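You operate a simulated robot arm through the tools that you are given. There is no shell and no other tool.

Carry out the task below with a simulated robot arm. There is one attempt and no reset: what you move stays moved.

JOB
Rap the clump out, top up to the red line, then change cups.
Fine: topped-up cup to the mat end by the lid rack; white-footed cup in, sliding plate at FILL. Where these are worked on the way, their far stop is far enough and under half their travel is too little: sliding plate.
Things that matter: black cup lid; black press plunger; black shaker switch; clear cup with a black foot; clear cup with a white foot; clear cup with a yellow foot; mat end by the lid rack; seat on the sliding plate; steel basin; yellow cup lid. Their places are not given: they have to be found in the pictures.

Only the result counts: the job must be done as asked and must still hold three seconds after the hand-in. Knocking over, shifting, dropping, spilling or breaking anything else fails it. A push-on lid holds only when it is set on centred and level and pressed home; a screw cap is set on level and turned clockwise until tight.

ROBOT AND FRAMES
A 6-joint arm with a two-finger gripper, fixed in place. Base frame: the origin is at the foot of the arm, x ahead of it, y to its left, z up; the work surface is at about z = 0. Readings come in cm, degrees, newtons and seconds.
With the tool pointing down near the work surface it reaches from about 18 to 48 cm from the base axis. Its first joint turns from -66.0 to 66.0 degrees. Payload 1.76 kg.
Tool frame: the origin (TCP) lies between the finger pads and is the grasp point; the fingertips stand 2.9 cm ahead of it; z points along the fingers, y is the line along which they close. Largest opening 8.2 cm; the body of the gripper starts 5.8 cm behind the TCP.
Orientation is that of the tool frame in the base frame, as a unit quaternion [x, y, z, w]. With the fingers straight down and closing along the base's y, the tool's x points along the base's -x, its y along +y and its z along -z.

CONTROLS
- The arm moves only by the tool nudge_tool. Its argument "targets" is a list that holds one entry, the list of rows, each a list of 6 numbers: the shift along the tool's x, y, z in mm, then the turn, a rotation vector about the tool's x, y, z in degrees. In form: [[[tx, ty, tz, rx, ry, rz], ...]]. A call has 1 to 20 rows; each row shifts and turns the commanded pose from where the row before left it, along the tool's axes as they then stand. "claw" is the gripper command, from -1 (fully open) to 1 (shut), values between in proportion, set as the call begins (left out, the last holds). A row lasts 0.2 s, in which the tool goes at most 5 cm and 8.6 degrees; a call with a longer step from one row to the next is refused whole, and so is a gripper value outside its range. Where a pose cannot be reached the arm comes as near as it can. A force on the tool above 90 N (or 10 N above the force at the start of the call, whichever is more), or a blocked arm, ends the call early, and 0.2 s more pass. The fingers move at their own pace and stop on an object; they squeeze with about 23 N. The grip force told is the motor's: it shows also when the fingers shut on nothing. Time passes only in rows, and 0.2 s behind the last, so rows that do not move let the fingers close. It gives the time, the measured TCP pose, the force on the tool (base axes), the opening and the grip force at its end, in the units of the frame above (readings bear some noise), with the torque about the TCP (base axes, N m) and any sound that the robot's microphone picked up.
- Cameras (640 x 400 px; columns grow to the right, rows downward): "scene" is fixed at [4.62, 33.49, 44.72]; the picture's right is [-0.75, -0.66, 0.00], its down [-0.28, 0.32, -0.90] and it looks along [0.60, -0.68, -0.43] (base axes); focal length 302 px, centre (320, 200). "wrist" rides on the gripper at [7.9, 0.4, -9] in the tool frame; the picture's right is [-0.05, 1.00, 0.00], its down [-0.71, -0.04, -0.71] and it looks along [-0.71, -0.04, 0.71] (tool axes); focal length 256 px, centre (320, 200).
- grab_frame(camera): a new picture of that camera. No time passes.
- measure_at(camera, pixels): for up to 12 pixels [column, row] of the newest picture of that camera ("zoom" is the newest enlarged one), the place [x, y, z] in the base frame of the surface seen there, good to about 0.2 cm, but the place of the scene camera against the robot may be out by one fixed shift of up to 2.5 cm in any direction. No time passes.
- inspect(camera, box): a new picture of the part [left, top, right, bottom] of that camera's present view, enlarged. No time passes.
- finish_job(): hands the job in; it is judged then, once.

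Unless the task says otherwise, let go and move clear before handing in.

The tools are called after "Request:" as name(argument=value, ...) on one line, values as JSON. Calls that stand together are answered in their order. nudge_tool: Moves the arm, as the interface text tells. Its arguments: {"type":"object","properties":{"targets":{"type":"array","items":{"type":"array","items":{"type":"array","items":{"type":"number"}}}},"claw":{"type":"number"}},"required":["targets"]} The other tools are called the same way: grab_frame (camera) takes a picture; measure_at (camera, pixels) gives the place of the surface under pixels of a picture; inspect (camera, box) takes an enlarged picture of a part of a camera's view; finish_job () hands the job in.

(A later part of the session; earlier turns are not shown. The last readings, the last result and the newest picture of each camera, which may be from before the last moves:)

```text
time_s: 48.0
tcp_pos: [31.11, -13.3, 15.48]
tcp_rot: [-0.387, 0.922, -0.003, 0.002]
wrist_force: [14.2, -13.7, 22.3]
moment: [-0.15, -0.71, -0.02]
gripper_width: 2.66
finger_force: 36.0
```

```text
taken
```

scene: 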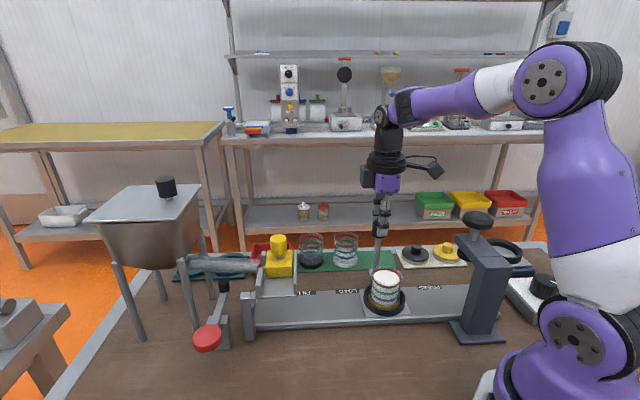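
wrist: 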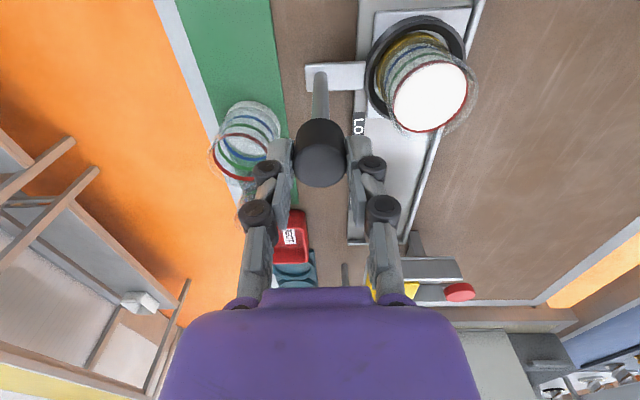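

The plate is at about 19.3 cm along. I'll ease the side load and continue toward the far stop, watching the clearance to the press.

Request:
nudge_tool(targets=[[[3, -0.7, 0, 0, 0, 0], [6, -0.5, 0.5, 0, 0, 0], [8, 0, 0.5, 0, 0, 0], [8, 0, 0, 0, 0, 0], [8, 0, 0, 0, 0, 0], [8, 0, 0, 0, 0, 0], [8, 0, 0, 0, 0, 0], [5, 0, 0, 0, 0, 0], [3, 0, 0, 0, 0, 0], [0, 0, 0, 0, 0, 0]]], claw=1)

Request:
grab_frame(camera="wrist")

Request:
inspect(camera="scene", box=[340, 150, 560, 350])

```text
time_s: 50.2
tcp_pos: [27.29, -17.35, 15.47]
tcp_rot: [-0.387, 0.922, -0.001, 0.0]
wrist_force: [-2.1, 1.3, 19.4]
moment: [0.19, -0.13, 0.04]
gripper_width: 2.64
finger_force: 36.1
```

```text
taken
```

wrist: 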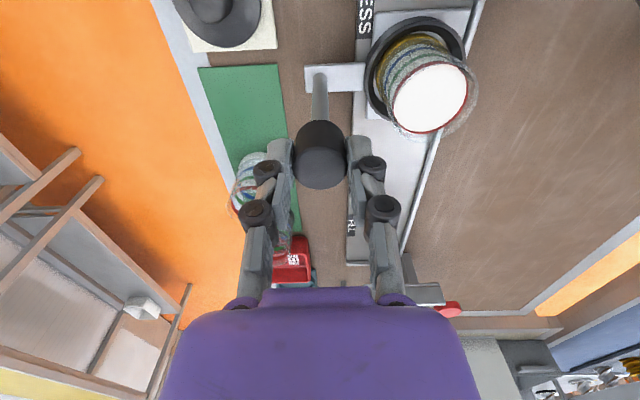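

```text
2.00 times, centred on (450, 250) of scene
```

zoom: 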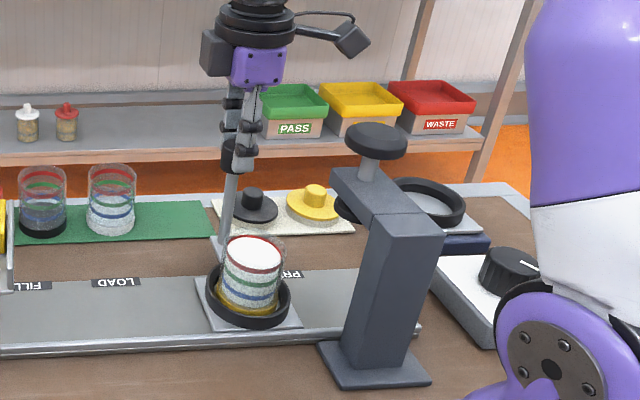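

The plate is at about 25 cm. The palm is higher than the press knob and well to its side, so I'll continue slowly.

Request:
nudge_tool(targets=[[[3, 0, 0.5, 0, 0, 0], [5, 0, 0, 0, 0, 0], [6, 0, 0, 0, 0, 0], [6, 0, 0, 0, 0, 0], [6, 0, 0, 0, 0, 0], [6, 0, 0, 0, 0, 0], [6, 0, 0, 0, 0, 0], [4, 0, 0, 0, 0, 0], [2, 0, 0, 0, 0, 0], [0, 0, 0, 0, 0, 0]]], claw=1)

Request:
grab_frame(camera="wrist")

Request:
inspect(camera="scene", box=[340, 150, 560, 350])

```text
time_s: 52.4
tcp_pos: [24.06, -20.47, 15.39]
tcp_rot: [-0.387, 0.922, 0.001, 0.0]
wrist_force: [-15.5, 15.1, 24.3]
moment: [0.54, 0.37, -0.13]
gripper_width: 2.64
finger_force: 36.4
```

```text
taken
```

wrist: 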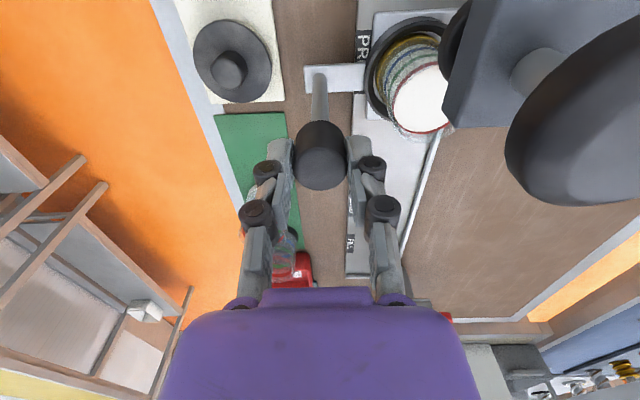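

```text
2.00 times, centred on (450, 250) of scene
```

zoom: 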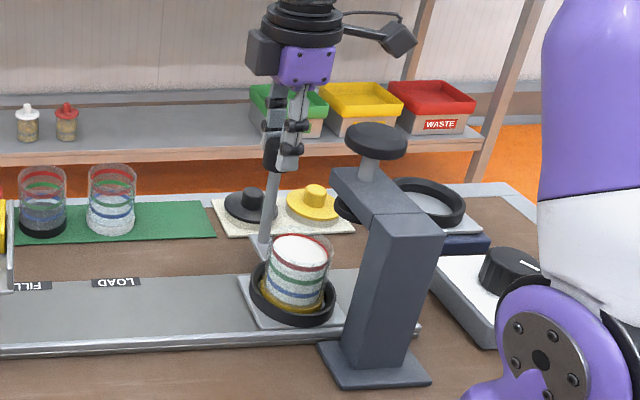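

The press head is now in the wrist view (knob at (580,120)). I'll measure it to be sure of the clearance for the last few centimetres.

Request:
measure_at(camera="wrist", pixels=[[600, 100], [530, 160], [520, 180], [560, 190], [540, 70], [470, 60], [455, 110], [520, 110], [450, 50], [500, 20], [430, 30], [425, 100]])

```text
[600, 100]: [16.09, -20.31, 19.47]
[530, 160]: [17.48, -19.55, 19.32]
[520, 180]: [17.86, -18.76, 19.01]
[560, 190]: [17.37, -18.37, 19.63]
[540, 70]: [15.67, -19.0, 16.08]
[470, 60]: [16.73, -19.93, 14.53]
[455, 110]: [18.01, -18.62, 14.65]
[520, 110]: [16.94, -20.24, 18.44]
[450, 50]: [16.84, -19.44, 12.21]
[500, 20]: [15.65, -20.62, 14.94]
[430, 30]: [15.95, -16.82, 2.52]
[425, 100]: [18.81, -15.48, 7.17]
```

There is enough room: the knob top is at z≈19.6 and the gripper body is above z 21 and to the side. I'll do the last part slowly until the stop is felt.

Request:
nudge_tool(targets=[[[3, 0.7, -0.5, 0, 0, 0], [5, 0, -0.5, 0, 0, 0], [5, 0, 0, 0, 0, 0], [5, 0, 0, 0, 0, 0], [5, 0, 0, 0, 0, 0], [5, 0, 0, 0, 0, 0], [4, 0, 0, 0, 0, 0], [3, 0, 0, 0, 0, 0], [2, 0, 0, 0, 0, 0], [0, 0, 0, 0, 0, 0]]], claw=1)

Request:
grab_frame(camera="wrist")

Request:
inspect(camera="scene", box=[340, 150, 560, 350])

```text
time_s: 54.6
tcp_pos: [21.49, -23.08, 15.48]
tcp_rot: [-0.385, 0.923, 0.0, 0.0]
wrist_force: [-5.3, 2.6, -29.6]
moment: [0.11, 0.04, -0.02]
gripper_width: 2.66
finger_force: 36.2
```

```text
taken
```

wrist: 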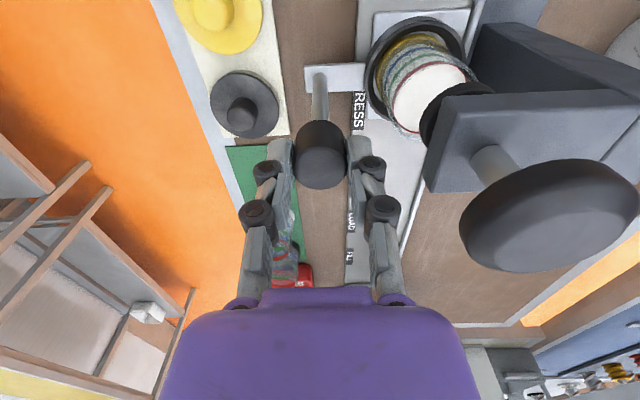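

```text
2.00 times, centred on (450, 250) of scene
```

zoom: 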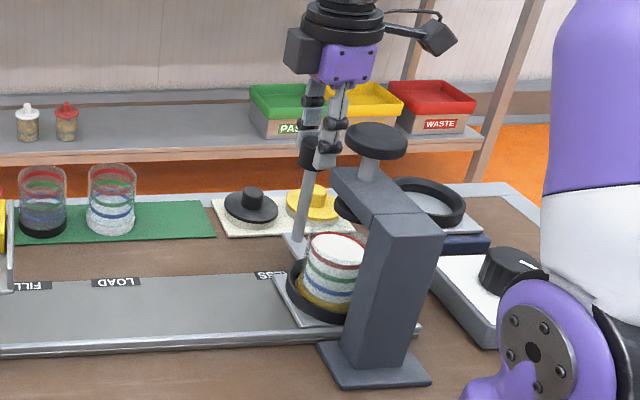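

The plate is at about 33 cm without a stop yet, nearly under the plunger. I'll creep on in small steps.

Request:
nudge_tool(targets=[[[3, 0, 0.7, 0, 0, 0], [3, 0, 0, 0, 0, 0], [3, 0, 0, 0, 0, 0], [3, 0, 0, 0, 0, 0], [0, 0, 0, 0, 0, 0]]], claw=1)

Request:
grab_frame(camera="wrist")

```text
time_s: 55.8
tcp_pos: [20.71, -23.85, 15.41]
tcp_rot: [-0.387, 0.922, 0.0, 0.001]
wrist_force: [8.2, 33.9, 5.6]
moment: [0.95, -0.21, -0.38]
gripper_width: 2.65
finger_force: 35.9
```

```text
taken
```

wrist: 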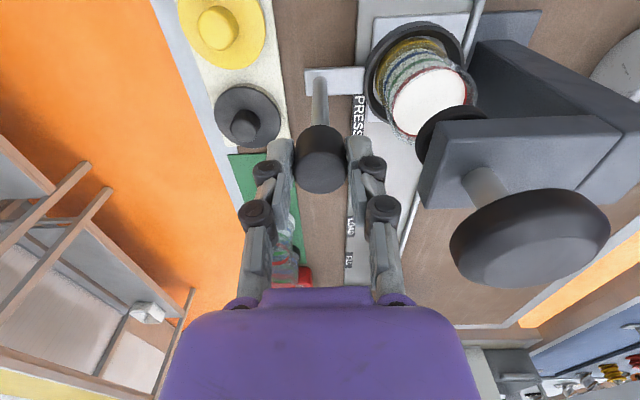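

The far stop is reached at about 34 cm (about 30 N against it). Now I'll slide the plate back slowly to the LOAD station, where the cup is free to be lifted out.

Request:
nudge_tool(targets=[[[-2, 0, 0, 0, 0, 0], [-4, 0, 0, 0, 0, 0], [-7, 0, 0, 0, 0, 0], [-9, 0, 0, 0, 0, 0], [-9, 0, 0, 0, 0, 0], [-9, 0, 0, 0, 0, 0], [-9, 0, 0, 0, 0, 0], [-9, 0, 0, 0, 0, 0], [-7, 0, 0, 0, 0, 0], [-4, 0, 0, 0, 0, 0], [-2, 0, 0, 0, 0, 0], [0, 0, 0, 0, 0, 0]]], claw=1)

Request:
grab_frame(camera="wrist")

```text
time_s: 58.4
tcp_pos: [25.62, -19.05, 15.48]
tcp_rot: [-0.387, 0.922, -0.001, 0.001]
wrist_force: [-3.9, 4.0, -12.4]
moment: [0.15, 0.15, -0.06]
gripper_width: 2.66
finger_force: 35.4
```

```text
taken
```

wrist: 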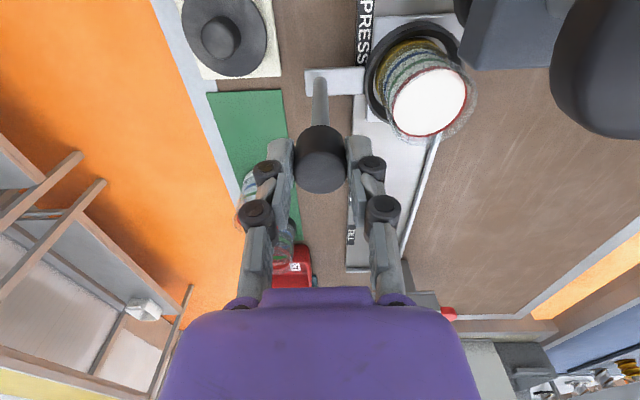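

That slid back smoothly by about 7 cm with the cup undisturbed. I'll continue toward LOAD.

Request:
nudge_tool(targets=[[[-2, 0, 0, 0, 0, 0], [-4, 0, 0, 0, 0, 0], [-7, 0, 0, 0, 0, 0], [-9, 0, 0, 0, 0, 0], [-9, 0, 0, 0, 0, 0], [-9, 0, 0, 0, 0, 0], [-9, 0, 0, 0, 0, 0], [-9, 0, 0, 0, 0, 0], [-7, 0, 0, 0, 0, 0], [-4, 0, 0, 0, 0, 0], [-2, 0, 0, 0, 0, 0], [0, 0, 0, 0, 0, 0]]], claw=1)

Request:
nudge_tool(targets=[[[-2, 0, 0, 0, 0, 0], [-4, 0, 0, 0, 0, 0], [-7, 0, 0, 0, 0, 0], [-9, 0, 0, 0, 0, 0], [-9, 0, 0, 0, 0, 0], [-9, 0, 0, 0, 0, 0], [-9, 0, 0, 0, 0, 0], [-9, 0, 0, 0, 0, 0], [-6, 0, 0, 0, 0, 0], [-3, 0, 0, 0, 0, 0], [-2, 0, 0, 0, 0, 0], [0, 0, 0, 0, 0, 0]]], claw=1)

Request:
grab_frame(camera="wrist")

Request:
grab_frame(camera="scene")

```text
time_s: 61.0
tcp_pos: [30.72, -13.93, 15.44]
tcp_rot: [-0.387, 0.922, -0.002, 0.002]
wrist_force: [14.6, -14.9, -14.6]
moment: [-0.71, 0.16, -0.25]
gripper_width: 2.67
finger_force: 35.4
```

```text
time_s: 63.6
tcp_pos: [35.54, -9.04, 15.47]
tcp_rot: [-0.386, 0.922, -0.003, 0.003]
wrist_force: [25.6, -26.4, -1.3]
moment: [-0.99, -0.3, -0.37]
gripper_width: 2.61
finger_force: 36.0
```

```text
taken
```

wrist: 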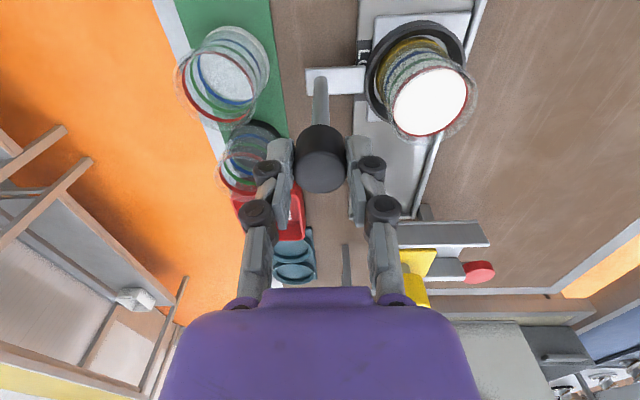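

```text
taken
```

scene: 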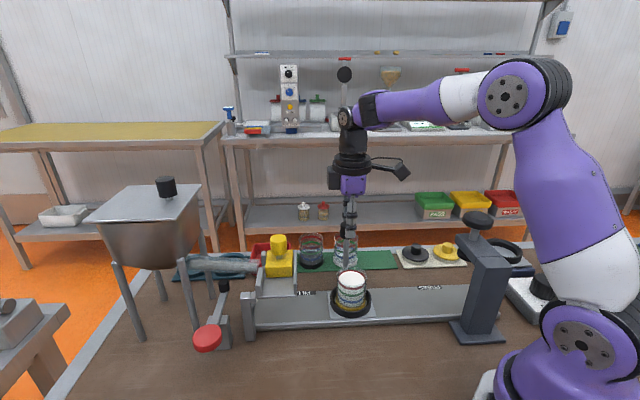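

The plate is back at LOAD (about 13 cm from FILL). I'll relax the side load, let go of the handle and rise to look at the cup.

Request:
nudge_tool(targets=[[[0, -1, 0, 0, 0, 0], [0, -1, 0, 0, 0, 0], [0, 0, 0, 0, 0, 0]]], claw=1)

Request:
nudge_tool(targets=[[[0, 0, 0, 0, 0, 0], [0, 0, 0, 0, 0, 0], [0, 0, -20, 0, 0, 0], [0, 0, -40, 0, 0, 0], [0, 0, -20, 0, 0, 0], [0, 0, 0, 0, 0, 0]]], claw=0.0)

Request:
grab_frame(camera="wrist")

Request:
inspect(camera="wrist", box=[260, 0, 480, 160])

```text
time_s: 64.4
tcp_pos: [35.58, -9.08, 15.52]
tcp_rot: [-0.387, 0.922, 0.0, 0.0]
wrist_force: [3.4, -1.8, 12.2]
moment: [0.45, -0.67, 0.05]
gripper_width: 2.64
finger_force: 35.8
```

```text
time_s: 65.8
tcp_pos: [35.48, -9.05, 23.52]
tcp_rot: [-0.387, 0.922, 0.0, 0.0]
wrist_force: [-0.3, -0.6, 0.1]
moment: [-0.02, 0.03, -0.01]
gripper_width: 4.09
finger_force: 0.1
```

```text
taken
```

wrist: 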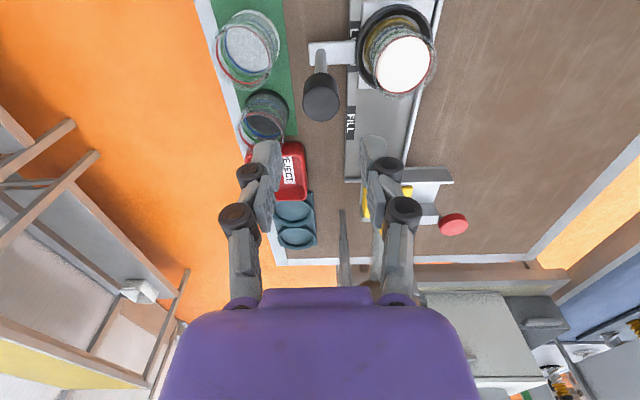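

```text
2.50 times, centred on (370, 80) of wrist
```

zoom: 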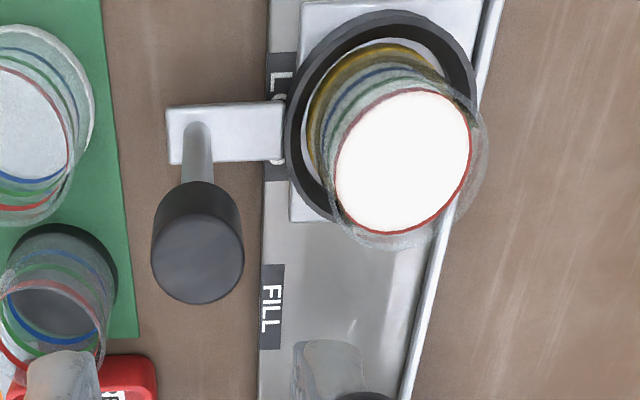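

The cup in the seat is well in view. I'll measure its surface edge and ring for its centre, and the handle and the cups on the mat too.

Request:
measure_at(camera="zoom", pixels=[[342, 170], [464, 155], [405, 100], [400, 226], [402, 162], [380, 12], [287, 120], [470, 90], [330, 220], [365, 240], [480, 150], [197, 260]])

Request:
measure_at(camera="wrist", pixels=[[246, 45], [250, 15], [262, 118], [280, 100], [240, 100], [275, 50], [222, 50], [247, 75], [265, 130], [218, 20], [284, 20], [296, 120]])

```text
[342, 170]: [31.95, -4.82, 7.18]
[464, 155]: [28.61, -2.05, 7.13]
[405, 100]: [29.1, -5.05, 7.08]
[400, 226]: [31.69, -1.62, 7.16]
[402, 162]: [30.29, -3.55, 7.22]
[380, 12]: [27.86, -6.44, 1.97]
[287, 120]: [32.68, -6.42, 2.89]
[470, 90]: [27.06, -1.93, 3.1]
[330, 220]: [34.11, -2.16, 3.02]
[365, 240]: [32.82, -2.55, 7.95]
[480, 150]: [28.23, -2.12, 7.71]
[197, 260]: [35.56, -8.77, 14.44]
```

```text
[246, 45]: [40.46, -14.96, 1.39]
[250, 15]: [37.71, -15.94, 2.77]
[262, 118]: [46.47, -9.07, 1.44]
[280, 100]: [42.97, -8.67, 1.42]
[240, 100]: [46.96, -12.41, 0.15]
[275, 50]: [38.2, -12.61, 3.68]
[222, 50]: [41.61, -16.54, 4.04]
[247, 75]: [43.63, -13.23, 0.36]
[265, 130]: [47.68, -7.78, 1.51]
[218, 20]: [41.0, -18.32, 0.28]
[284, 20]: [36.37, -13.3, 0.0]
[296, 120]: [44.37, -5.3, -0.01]
```

The yellow-footed cup's centre is near (30.4, -3.45) with its surface at 7.15. I'll keep this yaw, so the fingers close across the rail, move over the cup with about 6.2 cm opening, and check the alignment.

Request:
nudge_tool(targets=[[[-2, 38, 0, 0, 0, 0], [-2, 37.5, 0, 0, 0, 0], [0, 0, 30, 0, 0, 0], [0, 0, 25, 0, 0, 0], [0, 0, 0, 0, 0, 0]]], claw=-0.52)

Request:
grab_frame(camera="wrist")

Request:
inspect(camera="wrist", box=[200, 20, 440, 220])

Request:
inspect(camera="scene", box=[270, 170, 450, 340])

```text
time_s: 67.0
tcp_pos: [30.46, -3.52, 17.82]
tcp_rot: [-0.386, 0.922, -0.001, 0.0]
wrist_force: [-0.2, 0.2, -0.6]
moment: [0.0, 0.0, 0.0]
gripper_width: 6.25
finger_force: 0.2
```

```text
taken
```

wrist: 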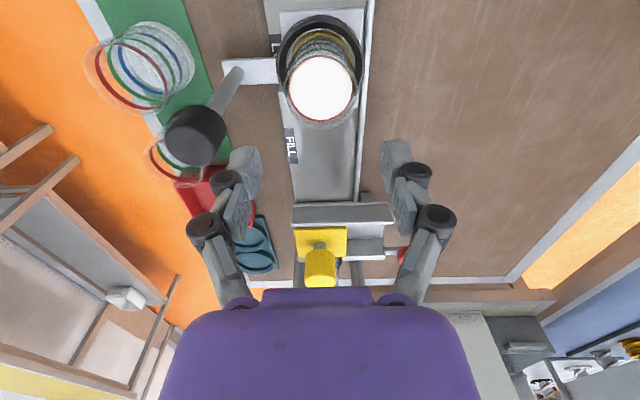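

```text
2.00 times, centred on (320, 120) of wrist
```

zoom: 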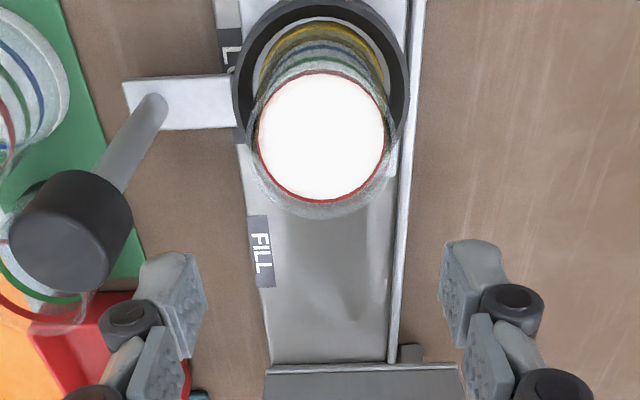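

```text
2.35 times, centred on (360, 255) of scene
```

zoom: 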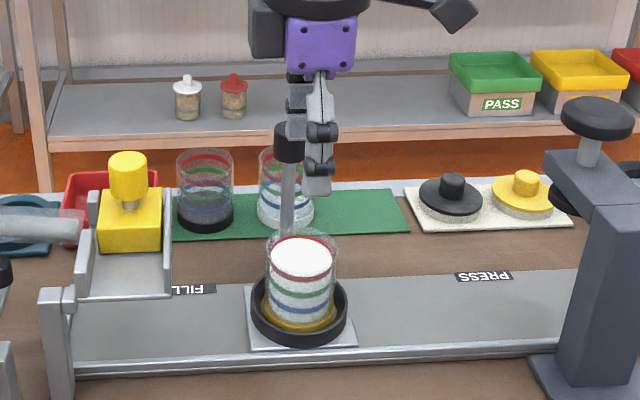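

I'll measure the cup centre once more from right above it.

Request:
measure_at(camera="zoom", pixels=[[264, 138], [382, 138], [322, 80], [322, 196], [322, 138], [255, 165], [390, 165], [322, 210], [300, 209], [240, 100], [405, 100], [322, 8]])

```text
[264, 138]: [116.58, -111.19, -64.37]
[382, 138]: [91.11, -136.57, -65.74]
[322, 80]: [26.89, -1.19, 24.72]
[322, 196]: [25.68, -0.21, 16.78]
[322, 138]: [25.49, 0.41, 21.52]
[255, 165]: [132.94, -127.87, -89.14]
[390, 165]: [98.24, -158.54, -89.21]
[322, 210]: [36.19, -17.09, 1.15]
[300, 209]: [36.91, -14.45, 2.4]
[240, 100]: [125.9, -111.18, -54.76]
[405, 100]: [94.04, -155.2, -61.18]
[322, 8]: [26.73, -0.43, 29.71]
```

The "zoom" view had switched to the scene picture, so those readings don't apply. I'll take the wrist enlargement again and measure on it.

Request:
inspect(camera="wrist", box=[200, 20, 440, 220])

Request:
measure_at(camera="zoom", pixels=[[264, 138], [382, 138], [322, 80], [322, 196], [322, 138], [255, 165], [390, 165], [322, 210], [300, 209], [240, 100], [405, 100], [322, 8]])

```text
2.00 times, centred on (320, 120) of wrist
```

zoom: 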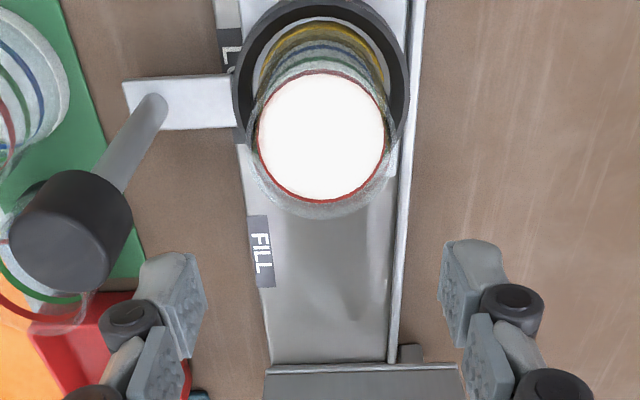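

```text
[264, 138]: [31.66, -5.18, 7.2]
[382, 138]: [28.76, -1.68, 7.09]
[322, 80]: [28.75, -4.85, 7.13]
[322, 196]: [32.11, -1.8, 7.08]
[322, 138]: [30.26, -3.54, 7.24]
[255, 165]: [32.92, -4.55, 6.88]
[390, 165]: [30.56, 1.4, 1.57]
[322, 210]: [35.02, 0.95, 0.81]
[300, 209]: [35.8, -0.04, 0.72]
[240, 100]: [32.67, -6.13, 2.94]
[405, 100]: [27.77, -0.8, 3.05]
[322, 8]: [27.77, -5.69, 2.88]
```

The cup's centre is (30.33, -3.4), within 2 mm of the TCP. I'll correct that and go down to z≈6.6, keeping the fingertips above the seat ring (z 3.0).

Request:
nudge_tool(targets=[[[0, 1.6, 30, 0, 0, 0], [0, 0, 30, 0, 0, 0], [0, 0, 25, 0, 0, 0], [0, 0, 15, 0, 0, 0], [0, 0, 11, 0, 0, 0], [0, 0, 0, 0, 0, 0]]], claw=-0.52)

Request:
grab_frame(camera="wrist")

Request:
inspect(camera="scene", box=[290, 220, 430, 330])

```text
time_s: 68.4
tcp_pos: [30.35, -3.37, 6.7]
tcp_rot: [-0.387, 0.922, -0.001, 0.0]
wrist_force: [-0.3, -0.3, 0.3]
moment: [-0.01, -0.01, 0.01]
gripper_width: 6.24
finger_force: 0.0
```

```text
taken
```

wrist: 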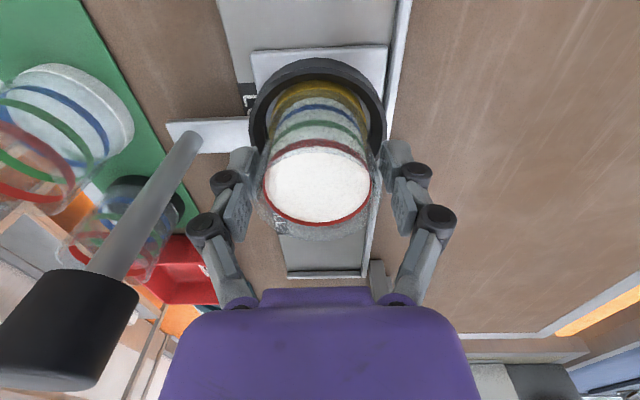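

```text
3.64 times, centred on (360, 275) of scene
```

zoom: 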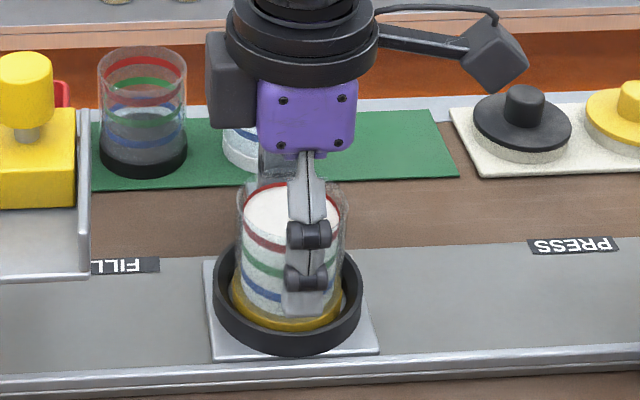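

The cup is centred between the fingers (columns 240 and 395 around 318). I'll close on it.

Request:
nudge_tool(targets=[[[0, 0, 0, 0, 0, 0], [0, 0, 0, 0, 0, 0], [0, 0, 0, 0, 0, 0]]], claw=1)

Request:
nudge_tool(targets=[[[0, 0, -3, 0, 0, 0], [0, 0, -5, 0, 0, 0], [0, 0, -8, 0, 0, 0], [0, 0, -6, 0, 0, 0], [0, 0, -3, 0, 0, 0], [0, 0, 0, 0, 0, 0]]], claw=1)

Request:
grab_frame(camera="wrist")

Request:
inspect(camera="scene", box=[290, 200, 430, 330])

```text
time_s: 69.2
tcp_pos: [30.33, -3.37, 6.81]
tcp_rot: [-0.387, 0.922, -0.002, 0.001]
wrist_force: [1.5, -0.2, 9.5]
moment: [-0.02, 0.05, -0.07]
gripper_width: 5.13
finger_force: 22.3
```

```text
time_s: 70.6
tcp_pos: [30.35, -3.39, 9.29]
tcp_rot: [-0.387, 0.922, 0.0, 0.001]
wrist_force: [-0.2, -0.3, -1.2]
moment: [0.0, -0.02, 0.04]
gripper_width: 5.11
finger_force: 22.6
```

```text
taken
```

wrist: 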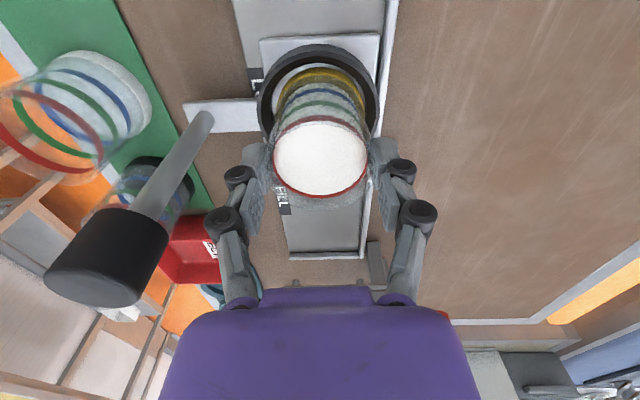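

```text
3.08 times, centred on (360, 265) of scene
```

zoom: 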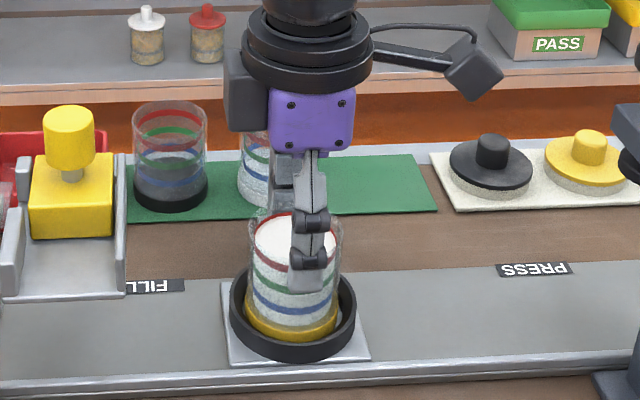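

The width held at 5.1 cm, but the powder disc looks smaller than before the lift, so the cup may not have risen. I'll measure its surface height.

Request:
measure_at(camera="wrist", pixels=[[320, 155], [300, 155], [340, 155], [320, 140], [320, 180], [318, 75], [320, 100], [318, 50], [285, 90], [350, 90]])

Request:
inspect(camera="wrist", box=[220, 30, 420, 230])

```text
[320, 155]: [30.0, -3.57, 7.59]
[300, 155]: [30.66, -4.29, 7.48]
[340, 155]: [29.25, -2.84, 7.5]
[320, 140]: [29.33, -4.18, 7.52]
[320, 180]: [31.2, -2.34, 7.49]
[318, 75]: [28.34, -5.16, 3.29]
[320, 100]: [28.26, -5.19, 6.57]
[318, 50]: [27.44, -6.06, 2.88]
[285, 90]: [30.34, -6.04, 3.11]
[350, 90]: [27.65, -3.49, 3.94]
```

```text
2.00 times, centred on (320, 130) of wrist
```

zoom: 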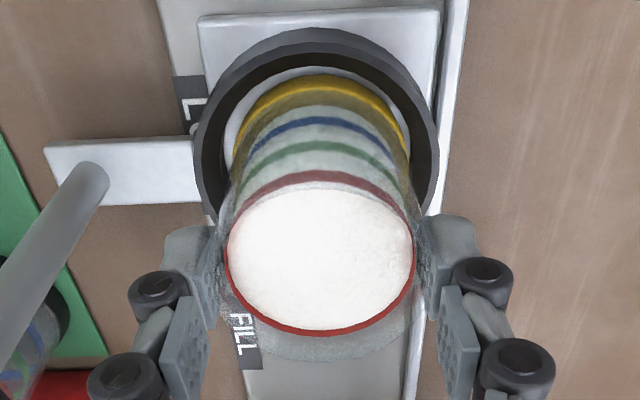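

The surface rose only from 7.15 to 7.5 while the fingers rose 2.5 cm, so they slipped on the wall. I'll lower back and look closely before trying again with a different grip height.

Request:
nudge_tool(targets=[[[0, 0, -2, 0, 0, 0], [0, 0, -2, 0, 0, 0], [0, 0, 0, 0, 0, 0]]], claw=1)

Request:
grab_frame(camera="wrist")

Request:
measure_at(camera="wrist", pixels=[[320, 155], [300, 155], [340, 155], [320, 140], [320, 175], [318, 50]])

Request:
inspect(camera="scene", box=[310, 230, 410, 330])

```text
time_s: 71.4
tcp_pos: [30.34, -3.49, 9.61]
tcp_rot: [-0.387, 0.922, -0.001, 0.0]
wrist_force: [0.1, -0.2, -0.1]
moment: [0.0, 0.03, 0.0]
gripper_width: 5.1
finger_force: 22.7
```

```text
taken
```

wrist: 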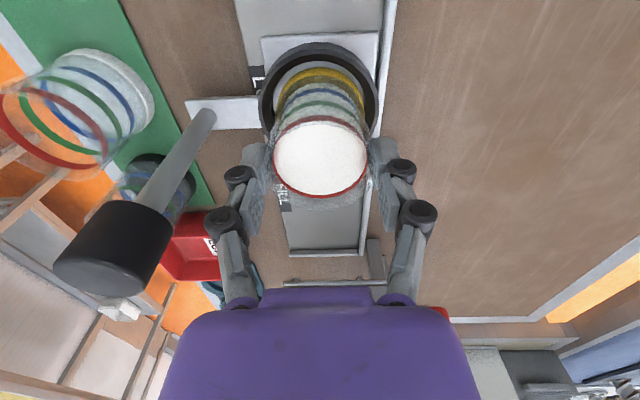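

```text
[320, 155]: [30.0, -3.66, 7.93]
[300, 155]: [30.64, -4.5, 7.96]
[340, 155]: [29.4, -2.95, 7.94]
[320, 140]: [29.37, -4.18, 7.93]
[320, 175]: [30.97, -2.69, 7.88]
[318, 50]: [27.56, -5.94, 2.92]
```

```text
4.00 times, centred on (360, 280) of scene
```

zoom: 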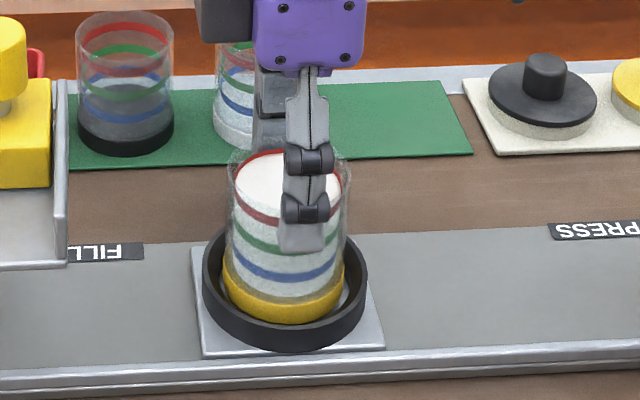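

Now the cup follows the fingers one to one (surface 7.93), so it has come free of the seat. I'll lift it gently clear and check that it stays level and doesn't slip.

Request:
nudge_tool(targets=[[[0, 0, -3, 0, 0, 0], [0, 0, -4, 0, 0, 0], [0, 0, -6, 0, 0, 0], [0, 0, -6, 0, 0, 0], [0, 0, -6, 0, 0, 0], [0, 0, -4, 0, 0, 0], [0, 0, -2, 0, 0, 0], [0, 0, 0, 0, 0, 0]]], claw=1)

Request:
grab_frame(camera="wrist")

Request:
measure_at(camera="wrist", pixels=[[320, 155], [300, 155], [340, 155], [320, 140], [320, 175], [318, 50]])

Request:
inspect(camera="scene", box=[290, 200, 430, 330])

```text
time_s: 73.2
tcp_pos: [30.42, -3.38, 12.87]
tcp_rot: [-0.387, 0.922, 0.0, 0.0]
wrist_force: [0.2, 0.2, -0.9]
moment: [0.0, 0.01, 0.01]
gripper_width: 5.09
finger_force: 22.8
```

```text
taken
```

wrist: 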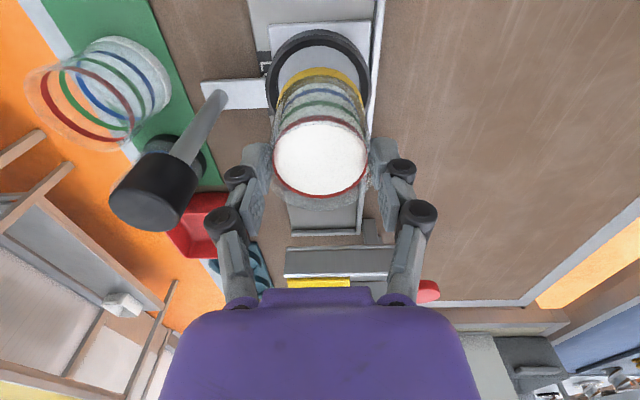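

```text
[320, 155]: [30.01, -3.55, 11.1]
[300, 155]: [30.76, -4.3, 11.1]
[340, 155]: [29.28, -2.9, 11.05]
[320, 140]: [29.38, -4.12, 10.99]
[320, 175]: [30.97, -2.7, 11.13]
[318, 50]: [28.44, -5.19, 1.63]
```

```text
3.08 times, centred on (360, 265) of scene
```

zoom: 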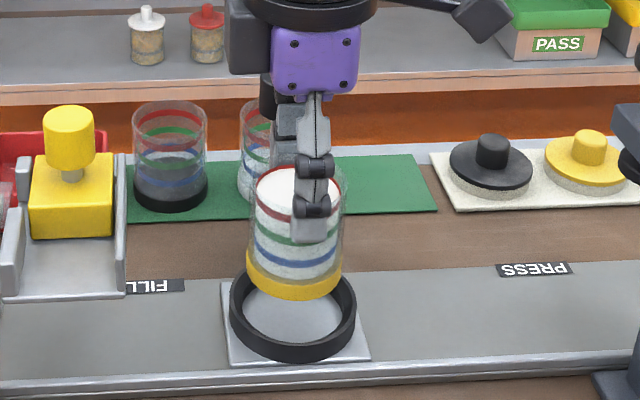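

The cup is lifted, level (11.0–11.1 across its surface) and holding. I'll carry it along the rail first, clear of the handle, then across to the mat end.

Request:
nudge_tool(targets=[[[3, 0, 0, 0, 0, 0], [6, 0, 0, 0, 0, 0], [10, 0, 0, 0, 0, 0], [12, 0, 0, 0, 0, 0], [12, 0, 0, 0, 0, 0], [12, 0, 0, 0, 0, 0], [12, 0, 0, 0, 0, 0], [11, 0, 0, 0, 0, 0], [8, 0, 0, 0, 0, 0], [4, 0, 0, 0, 0, 0], [2, 0, 0, 0, 0, 0], [0, 0, 0, 0, 0, 0]]], claw=1)

Request:
nudge_tool(targets=[[[0, -3, 0, 0, 0, 0], [0, -6, 0, 0, 0, 0], [0, -10, 0, 0, 0, 0], [0, -12, 0, 0, 0, 0], [0, -12, 0, 0, 0, 0], [0, -12, 0, 0, 0, 0], [0, -12, 0, 0, 0, 0], [0, -12, 0, 0, 0, 0], [0, -12, 0, 0, 0, 0], [0, -12, 0, 0, 0, 0], [0, -12, 0, 0, 0, 0], [0, -10, 0, 0, 0, 0], [0, -8, 0, 0, 0, 0], [0, -5, 0, 0, 0, 0], [0, -3, 0, 0, 0, 0], [0, -2, 0, 0, 0, 0], [0, 0, 0, 0, 0, 0]]], claw=1)

Request:
grab_frame(camera="wrist")

Request:
grab_frame(camera="scene")

Request:
inspect(camera="scene", box=[280, 190, 480, 330])

```text
time_s: 75.8
tcp_pos: [23.92, -9.95, 12.76]
tcp_rot: [-0.386, 0.922, 0.0, 0.001]
wrist_force: [0.0, -0.7, -0.8]
moment: [0.0, -0.02, -0.02]
gripper_width: 5.13
finger_force: 22.7
```

```text
time_s: 79.4
tcp_pos: [34.17, -19.97, 12.75]
tcp_rot: [-0.387, 0.922, -0.001, 0.0]
wrist_force: [0.3, -0.1, -0.8]
moment: [-0.01, 0.0, -0.01]
gripper_width: 5.09
finger_force: 23.1
```

```text
taken
```

wrist: 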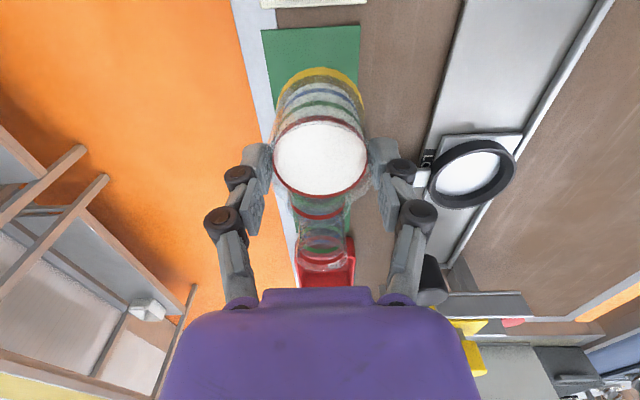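

```text
taken
```

scene: 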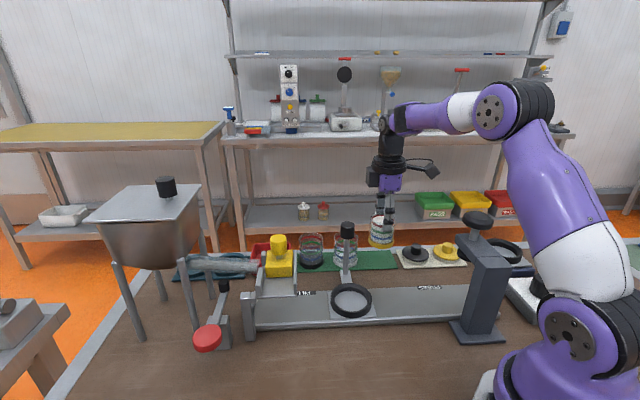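

```text
2.86 times, centred on (380, 260) of scene
```

zoom: 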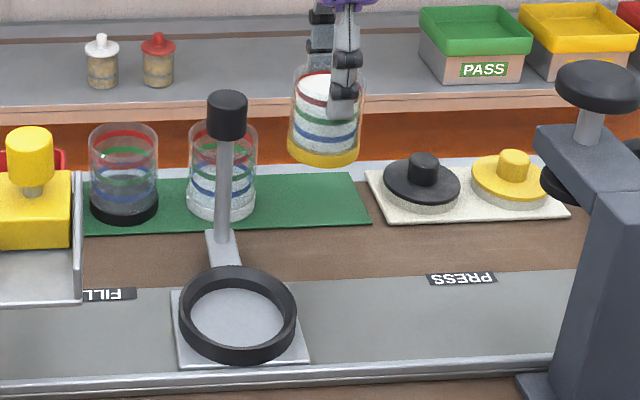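

The cup is over the mat's rack-side end. I'll measure the mat's edges around it and the white-footed cup before setting it down.

Request:
measure_at(camera="wrist", pixels=[[263, 34], [358, 27], [268, 70], [359, 60], [310, 35], [320, 72], [290, 82], [355, 95], [320, 150], [320, 215], [305, 240], [335, 240]])

Request:
inspect(camera="wrist", box=[240, 0, 400, 270])

```text
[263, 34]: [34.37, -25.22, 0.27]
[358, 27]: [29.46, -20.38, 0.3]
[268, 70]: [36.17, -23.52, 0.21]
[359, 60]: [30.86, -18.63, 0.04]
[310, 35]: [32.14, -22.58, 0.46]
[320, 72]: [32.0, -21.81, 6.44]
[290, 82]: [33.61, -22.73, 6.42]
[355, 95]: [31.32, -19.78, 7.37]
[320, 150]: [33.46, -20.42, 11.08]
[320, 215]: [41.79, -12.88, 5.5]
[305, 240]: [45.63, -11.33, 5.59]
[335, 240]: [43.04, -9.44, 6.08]
```

```text
1.48 times, centred on (320, 135) of wrist
```

zoom: 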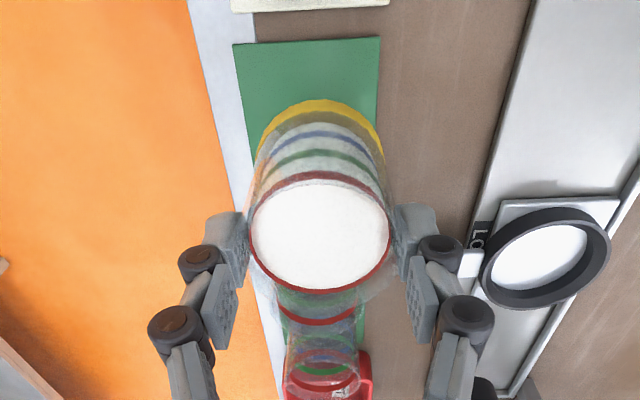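

The mat's end edge runs from (34.4,-25.2) to (29.5,-20.4). A small shift of 3 mm in both directions centres the cup on the mat end, then I'll lower it gently.

Request:
nudge_tool(targets=[[[2, -2, 0, 0, 0, 0], [1, -1, 4, 0, 0, 0], [0, 0, 8, 0, 0, 0], [0, 0, 10, 0, 0, 0], [0, 0, 10, 0, 0, 0], [0, 0, 8, 0, 0, 0], [0, 0, 5, 0, 0, 0], [0, 0, 2, 0, 0, 0], [0, 0, 0, 0, 0, 0]]], claw=1)

Request:
grab_frame(camera="wrist")

Request:
inspect(camera="scene", box=[330, 210, 450, 300])

```text
time_s: 81.4
tcp_pos: [34.14, -20.35, 8.07]
tcp_rot: [-0.387, 0.922, -0.001, 0.001]
wrist_force: [1.0, 0.7, -1.1]
moment: [0.02, -0.03, 0.0]
gripper_width: 5.12
finger_force: 22.8
```

```text
taken
```

wrist: 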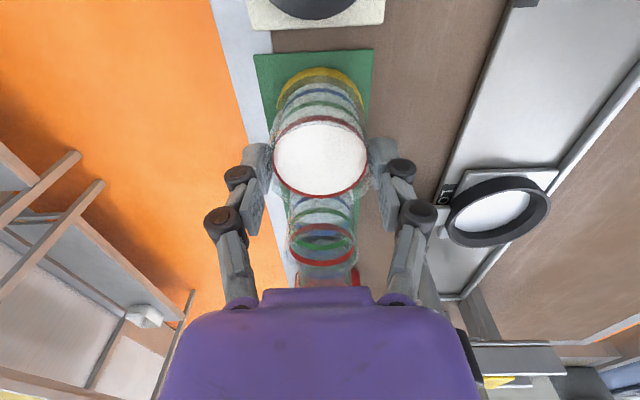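

```text
4.44 times, centred on (390, 255) of scene
```

zoom: 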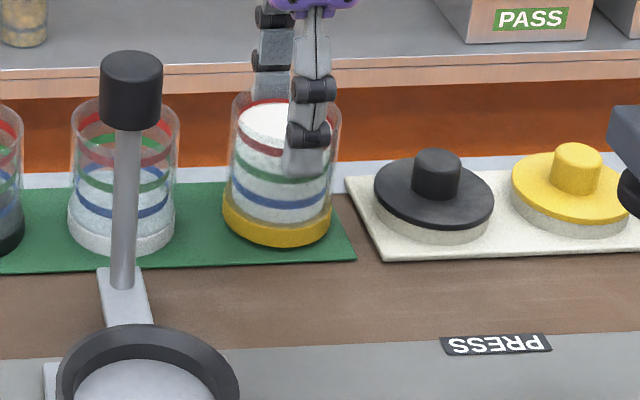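

The cup's foot is about 5 mm above the mat. I'll lower it in millimetre steps until contact.

Request:
nudge_tool(targets=[[[0, 0, 2, 0, 0, 0], [0, 0, 1, 0, 0, 0], [0, 0, 1, 0, 0, 0], [0, 0, 0, 0, 0, 0]]], claw=1)

Request:
measure_at(camera="wrist", pixels=[[320, 150], [290, 150], [345, 150], [320, 135], [320, 170]])

```text
time_s: 82.4
tcp_pos: [34.03, -20.52, 7.75]
tcp_rot: [-0.387, 0.922, -0.001, 0.001]
wrist_force: [0.7, -0.1, -1.0]
moment: [0.0, 0.0, 0.01]
gripper_width: 5.1
finger_force: 23.0
```

```text
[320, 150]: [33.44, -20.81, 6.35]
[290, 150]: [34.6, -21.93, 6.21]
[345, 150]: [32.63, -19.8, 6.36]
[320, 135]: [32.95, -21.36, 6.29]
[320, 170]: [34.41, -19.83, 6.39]
```

There is no contact yet (-1.0 N is the cup's weight). I'll keep lowering by millimetres.

Request:
nudge_tool(targets=[[[0, 0, 1, 0, 0, 0], [0, 0, 1, 0, 0, 0], [0, 0, 0, 0, 0, 0]]], claw=1)

```text
time_s: 83.2
tcp_pos: [34.12, -20.43, 7.59]
tcp_rot: [-0.387, 0.922, -0.002, 0.0]
wrist_force: [-4.7, 2.2, 17.4]
moment: [0.1, 0.17, -0.03]
gripper_width: 5.14
finger_force: 23.3
```

The cup is on the mat (17 N contact). I'll ease off slightly, open the fingers a little and rise straight up.

Request:
nudge_tool(targets=[[[0, 0, -0.8, 0, 0, 0], [0, 0, 0, 0, 0, 0]]], claw=1)

Request:
nudge_tool(targets=[[[0, 0, 0, 0, 0, 0], [0, 0, 0, 0, 0, 0], [0, 0, -5, 0, 0, 0], [0, 0, -20, 0, 0, 0], [0, 0, -30, 0, 0, 0], [0, 0, -35, 0, 0, 0], [0, 0, 0, 0, 0, 0]]], claw=-0.52)

Request:
grab_frame(camera="wrist")

Request:
inspect(camera="scene", box=[280, 200, 460, 320])

```text
time_s: 83.8
tcp_pos: [34.18, -20.42, 7.56]
tcp_rot: [-0.386, 0.922, -0.002, 0.0]
wrist_force: [0.1, -1.2, 7.2]
moment: [-0.13, -0.18, -0.02]
gripper_width: 5.11
finger_force: 22.9
```

```text
time_s: 85.4
tcp_pos: [34.13, -20.26, 16.58]
tcp_rot: [-0.386, 0.922, -0.002, 0.001]
wrist_force: [-0.3, 0.4, 0.0]
moment: [-0.02, 0.02, 0.01]
gripper_width: 6.21
finger_force: 0.0
```

```text
taken
```

wrist: 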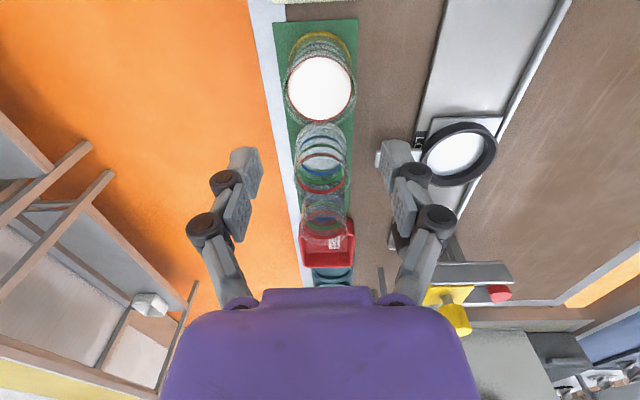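

```text
3.33 times, centred on (370, 260) of scene
```

zoom: 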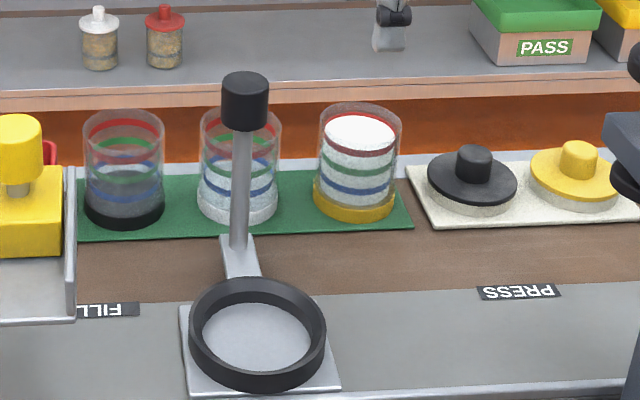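

The topped-up cup stands upright on the rack end of the mat, evenly spaced with the others. Next I'll move above the white-footed cup and measure it.

Request:
nudge_tool(targets=[[[-20, 0, -10, 0, 0, 0], [-25, 0, -10, 0, 0, 0], [-20, 0, 0, 0, 0, 0], [-12, 0, 0, 0, 0, 0], [0, 0, 0, 0, 0, 0]]], claw=-0.52)

Request:
grab_frame(camera="wrist")

Request:
inspect(camera="wrist", box=[240, 0, 440, 180])

```text
time_s: 86.6
tcp_pos: [39.62, -15.08, 18.55]
tcp_rot: [-0.386, 0.923, 0.0, 0.0]
wrist_force: [-0.1, 0.0, 0.1]
moment: [-0.03, -0.01, 0.01]
gripper_width: 6.22
finger_force: 0.0
```

```text
taken
```

wrist: 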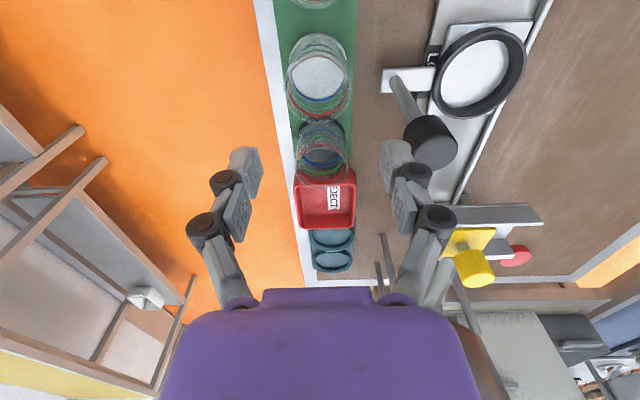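

```text
2.22 times, centred on (340, 90) of wrist
```

zoom: 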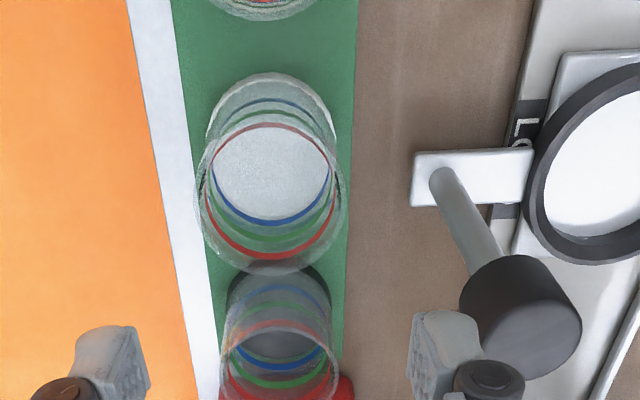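

I'll measure the white-footed cup's floor and foot for its centre, and the handle knob's nearest edge.

Request:
measure_at(camera="zoom", pixels=[[268, 165], [215, 165], [325, 165], [268, 128], [268, 215], [210, 130], [336, 130], [270, 78], [520, 320], [465, 300], [575, 330], [520, 275]])

Request:
measure_at(camera="wrist", pixels=[[318, 35], [293, 60], [349, 60], [290, 75], [350, 80], [320, 112], [320, 118], [326, 222], [311, 105], [335, 112], [320, 50], [475, 70]])

```text
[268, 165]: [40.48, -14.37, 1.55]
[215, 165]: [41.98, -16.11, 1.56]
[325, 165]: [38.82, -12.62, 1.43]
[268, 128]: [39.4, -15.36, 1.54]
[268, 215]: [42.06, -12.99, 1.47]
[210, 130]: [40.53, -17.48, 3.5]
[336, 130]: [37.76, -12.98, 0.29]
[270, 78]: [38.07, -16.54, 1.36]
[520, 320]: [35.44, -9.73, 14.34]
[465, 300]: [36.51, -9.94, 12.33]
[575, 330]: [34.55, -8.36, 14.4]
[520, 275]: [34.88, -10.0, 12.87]
```

```text
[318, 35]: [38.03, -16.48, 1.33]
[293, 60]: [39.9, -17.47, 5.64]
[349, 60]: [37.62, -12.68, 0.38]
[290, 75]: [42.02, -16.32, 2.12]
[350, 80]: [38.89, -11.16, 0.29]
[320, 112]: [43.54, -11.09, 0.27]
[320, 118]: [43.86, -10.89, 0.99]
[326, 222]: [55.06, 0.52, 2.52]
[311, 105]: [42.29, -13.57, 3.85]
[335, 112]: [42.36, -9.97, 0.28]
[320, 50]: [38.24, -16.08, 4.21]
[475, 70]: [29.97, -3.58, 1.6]
```

The white-footed cup's centre is near (40.25, -14.5), and the handle knob is clear by about 2 cm. I'll shift over it, go partway down and check the alignment.

Request:
nudge_tool(targets=[[[-8.5, 0, 0, 0, 0, 0], [0, 0, 25, 0, 0, 0], [0, 0, 25, 0, 0, 0], [0, 0, 0, 0, 0, 0]]], claw=-0.52)

Request:
grab_frame(camera="wrist")

Request:
inspect(camera="wrist", box=[220, 20, 420, 220])

Request:
measure_at(camera="zoom", pixels=[[320, 150], [260, 150], [380, 150], [320, 100], [320, 200], [320, 60], [250, 120], [385, 120], [330, 40]])

```text
time_s: 87.6
tcp_pos: [40.13, -14.36, 13.54]
tcp_rot: [-0.386, 0.922, -0.001, 0.001]
wrist_force: [0.6, -0.1, 0.2]
moment: [-0.02, 0.0, 0.02]
gripper_width: 6.23
finger_force: 0.1
```

```text
taken
```

wrist: 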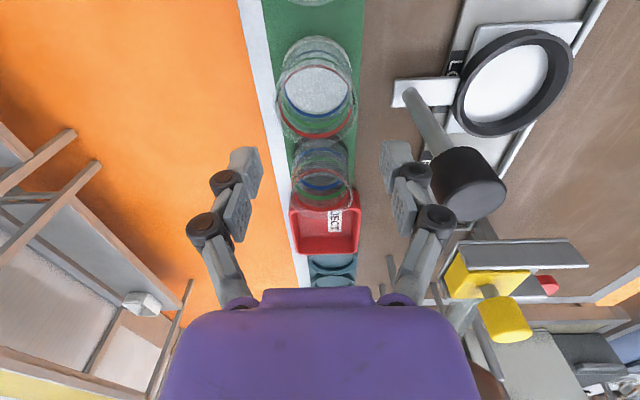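

```text
2.00 times, centred on (320, 120) of wrist
```

zoom: 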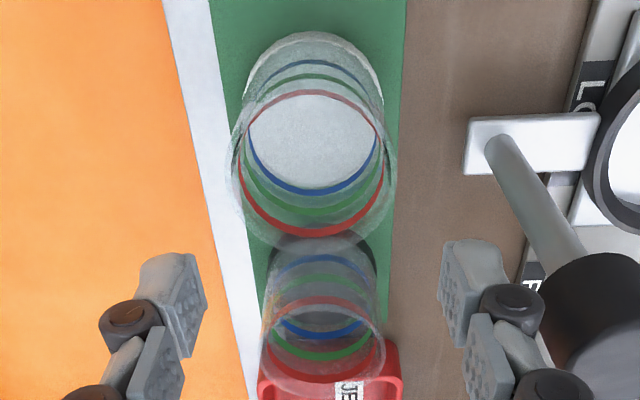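

```text
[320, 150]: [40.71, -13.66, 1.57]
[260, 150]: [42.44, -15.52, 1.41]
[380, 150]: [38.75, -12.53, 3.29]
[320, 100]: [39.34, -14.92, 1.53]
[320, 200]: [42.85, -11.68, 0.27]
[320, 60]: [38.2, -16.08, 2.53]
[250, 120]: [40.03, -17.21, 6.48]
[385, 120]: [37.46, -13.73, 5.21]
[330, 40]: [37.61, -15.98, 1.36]
```

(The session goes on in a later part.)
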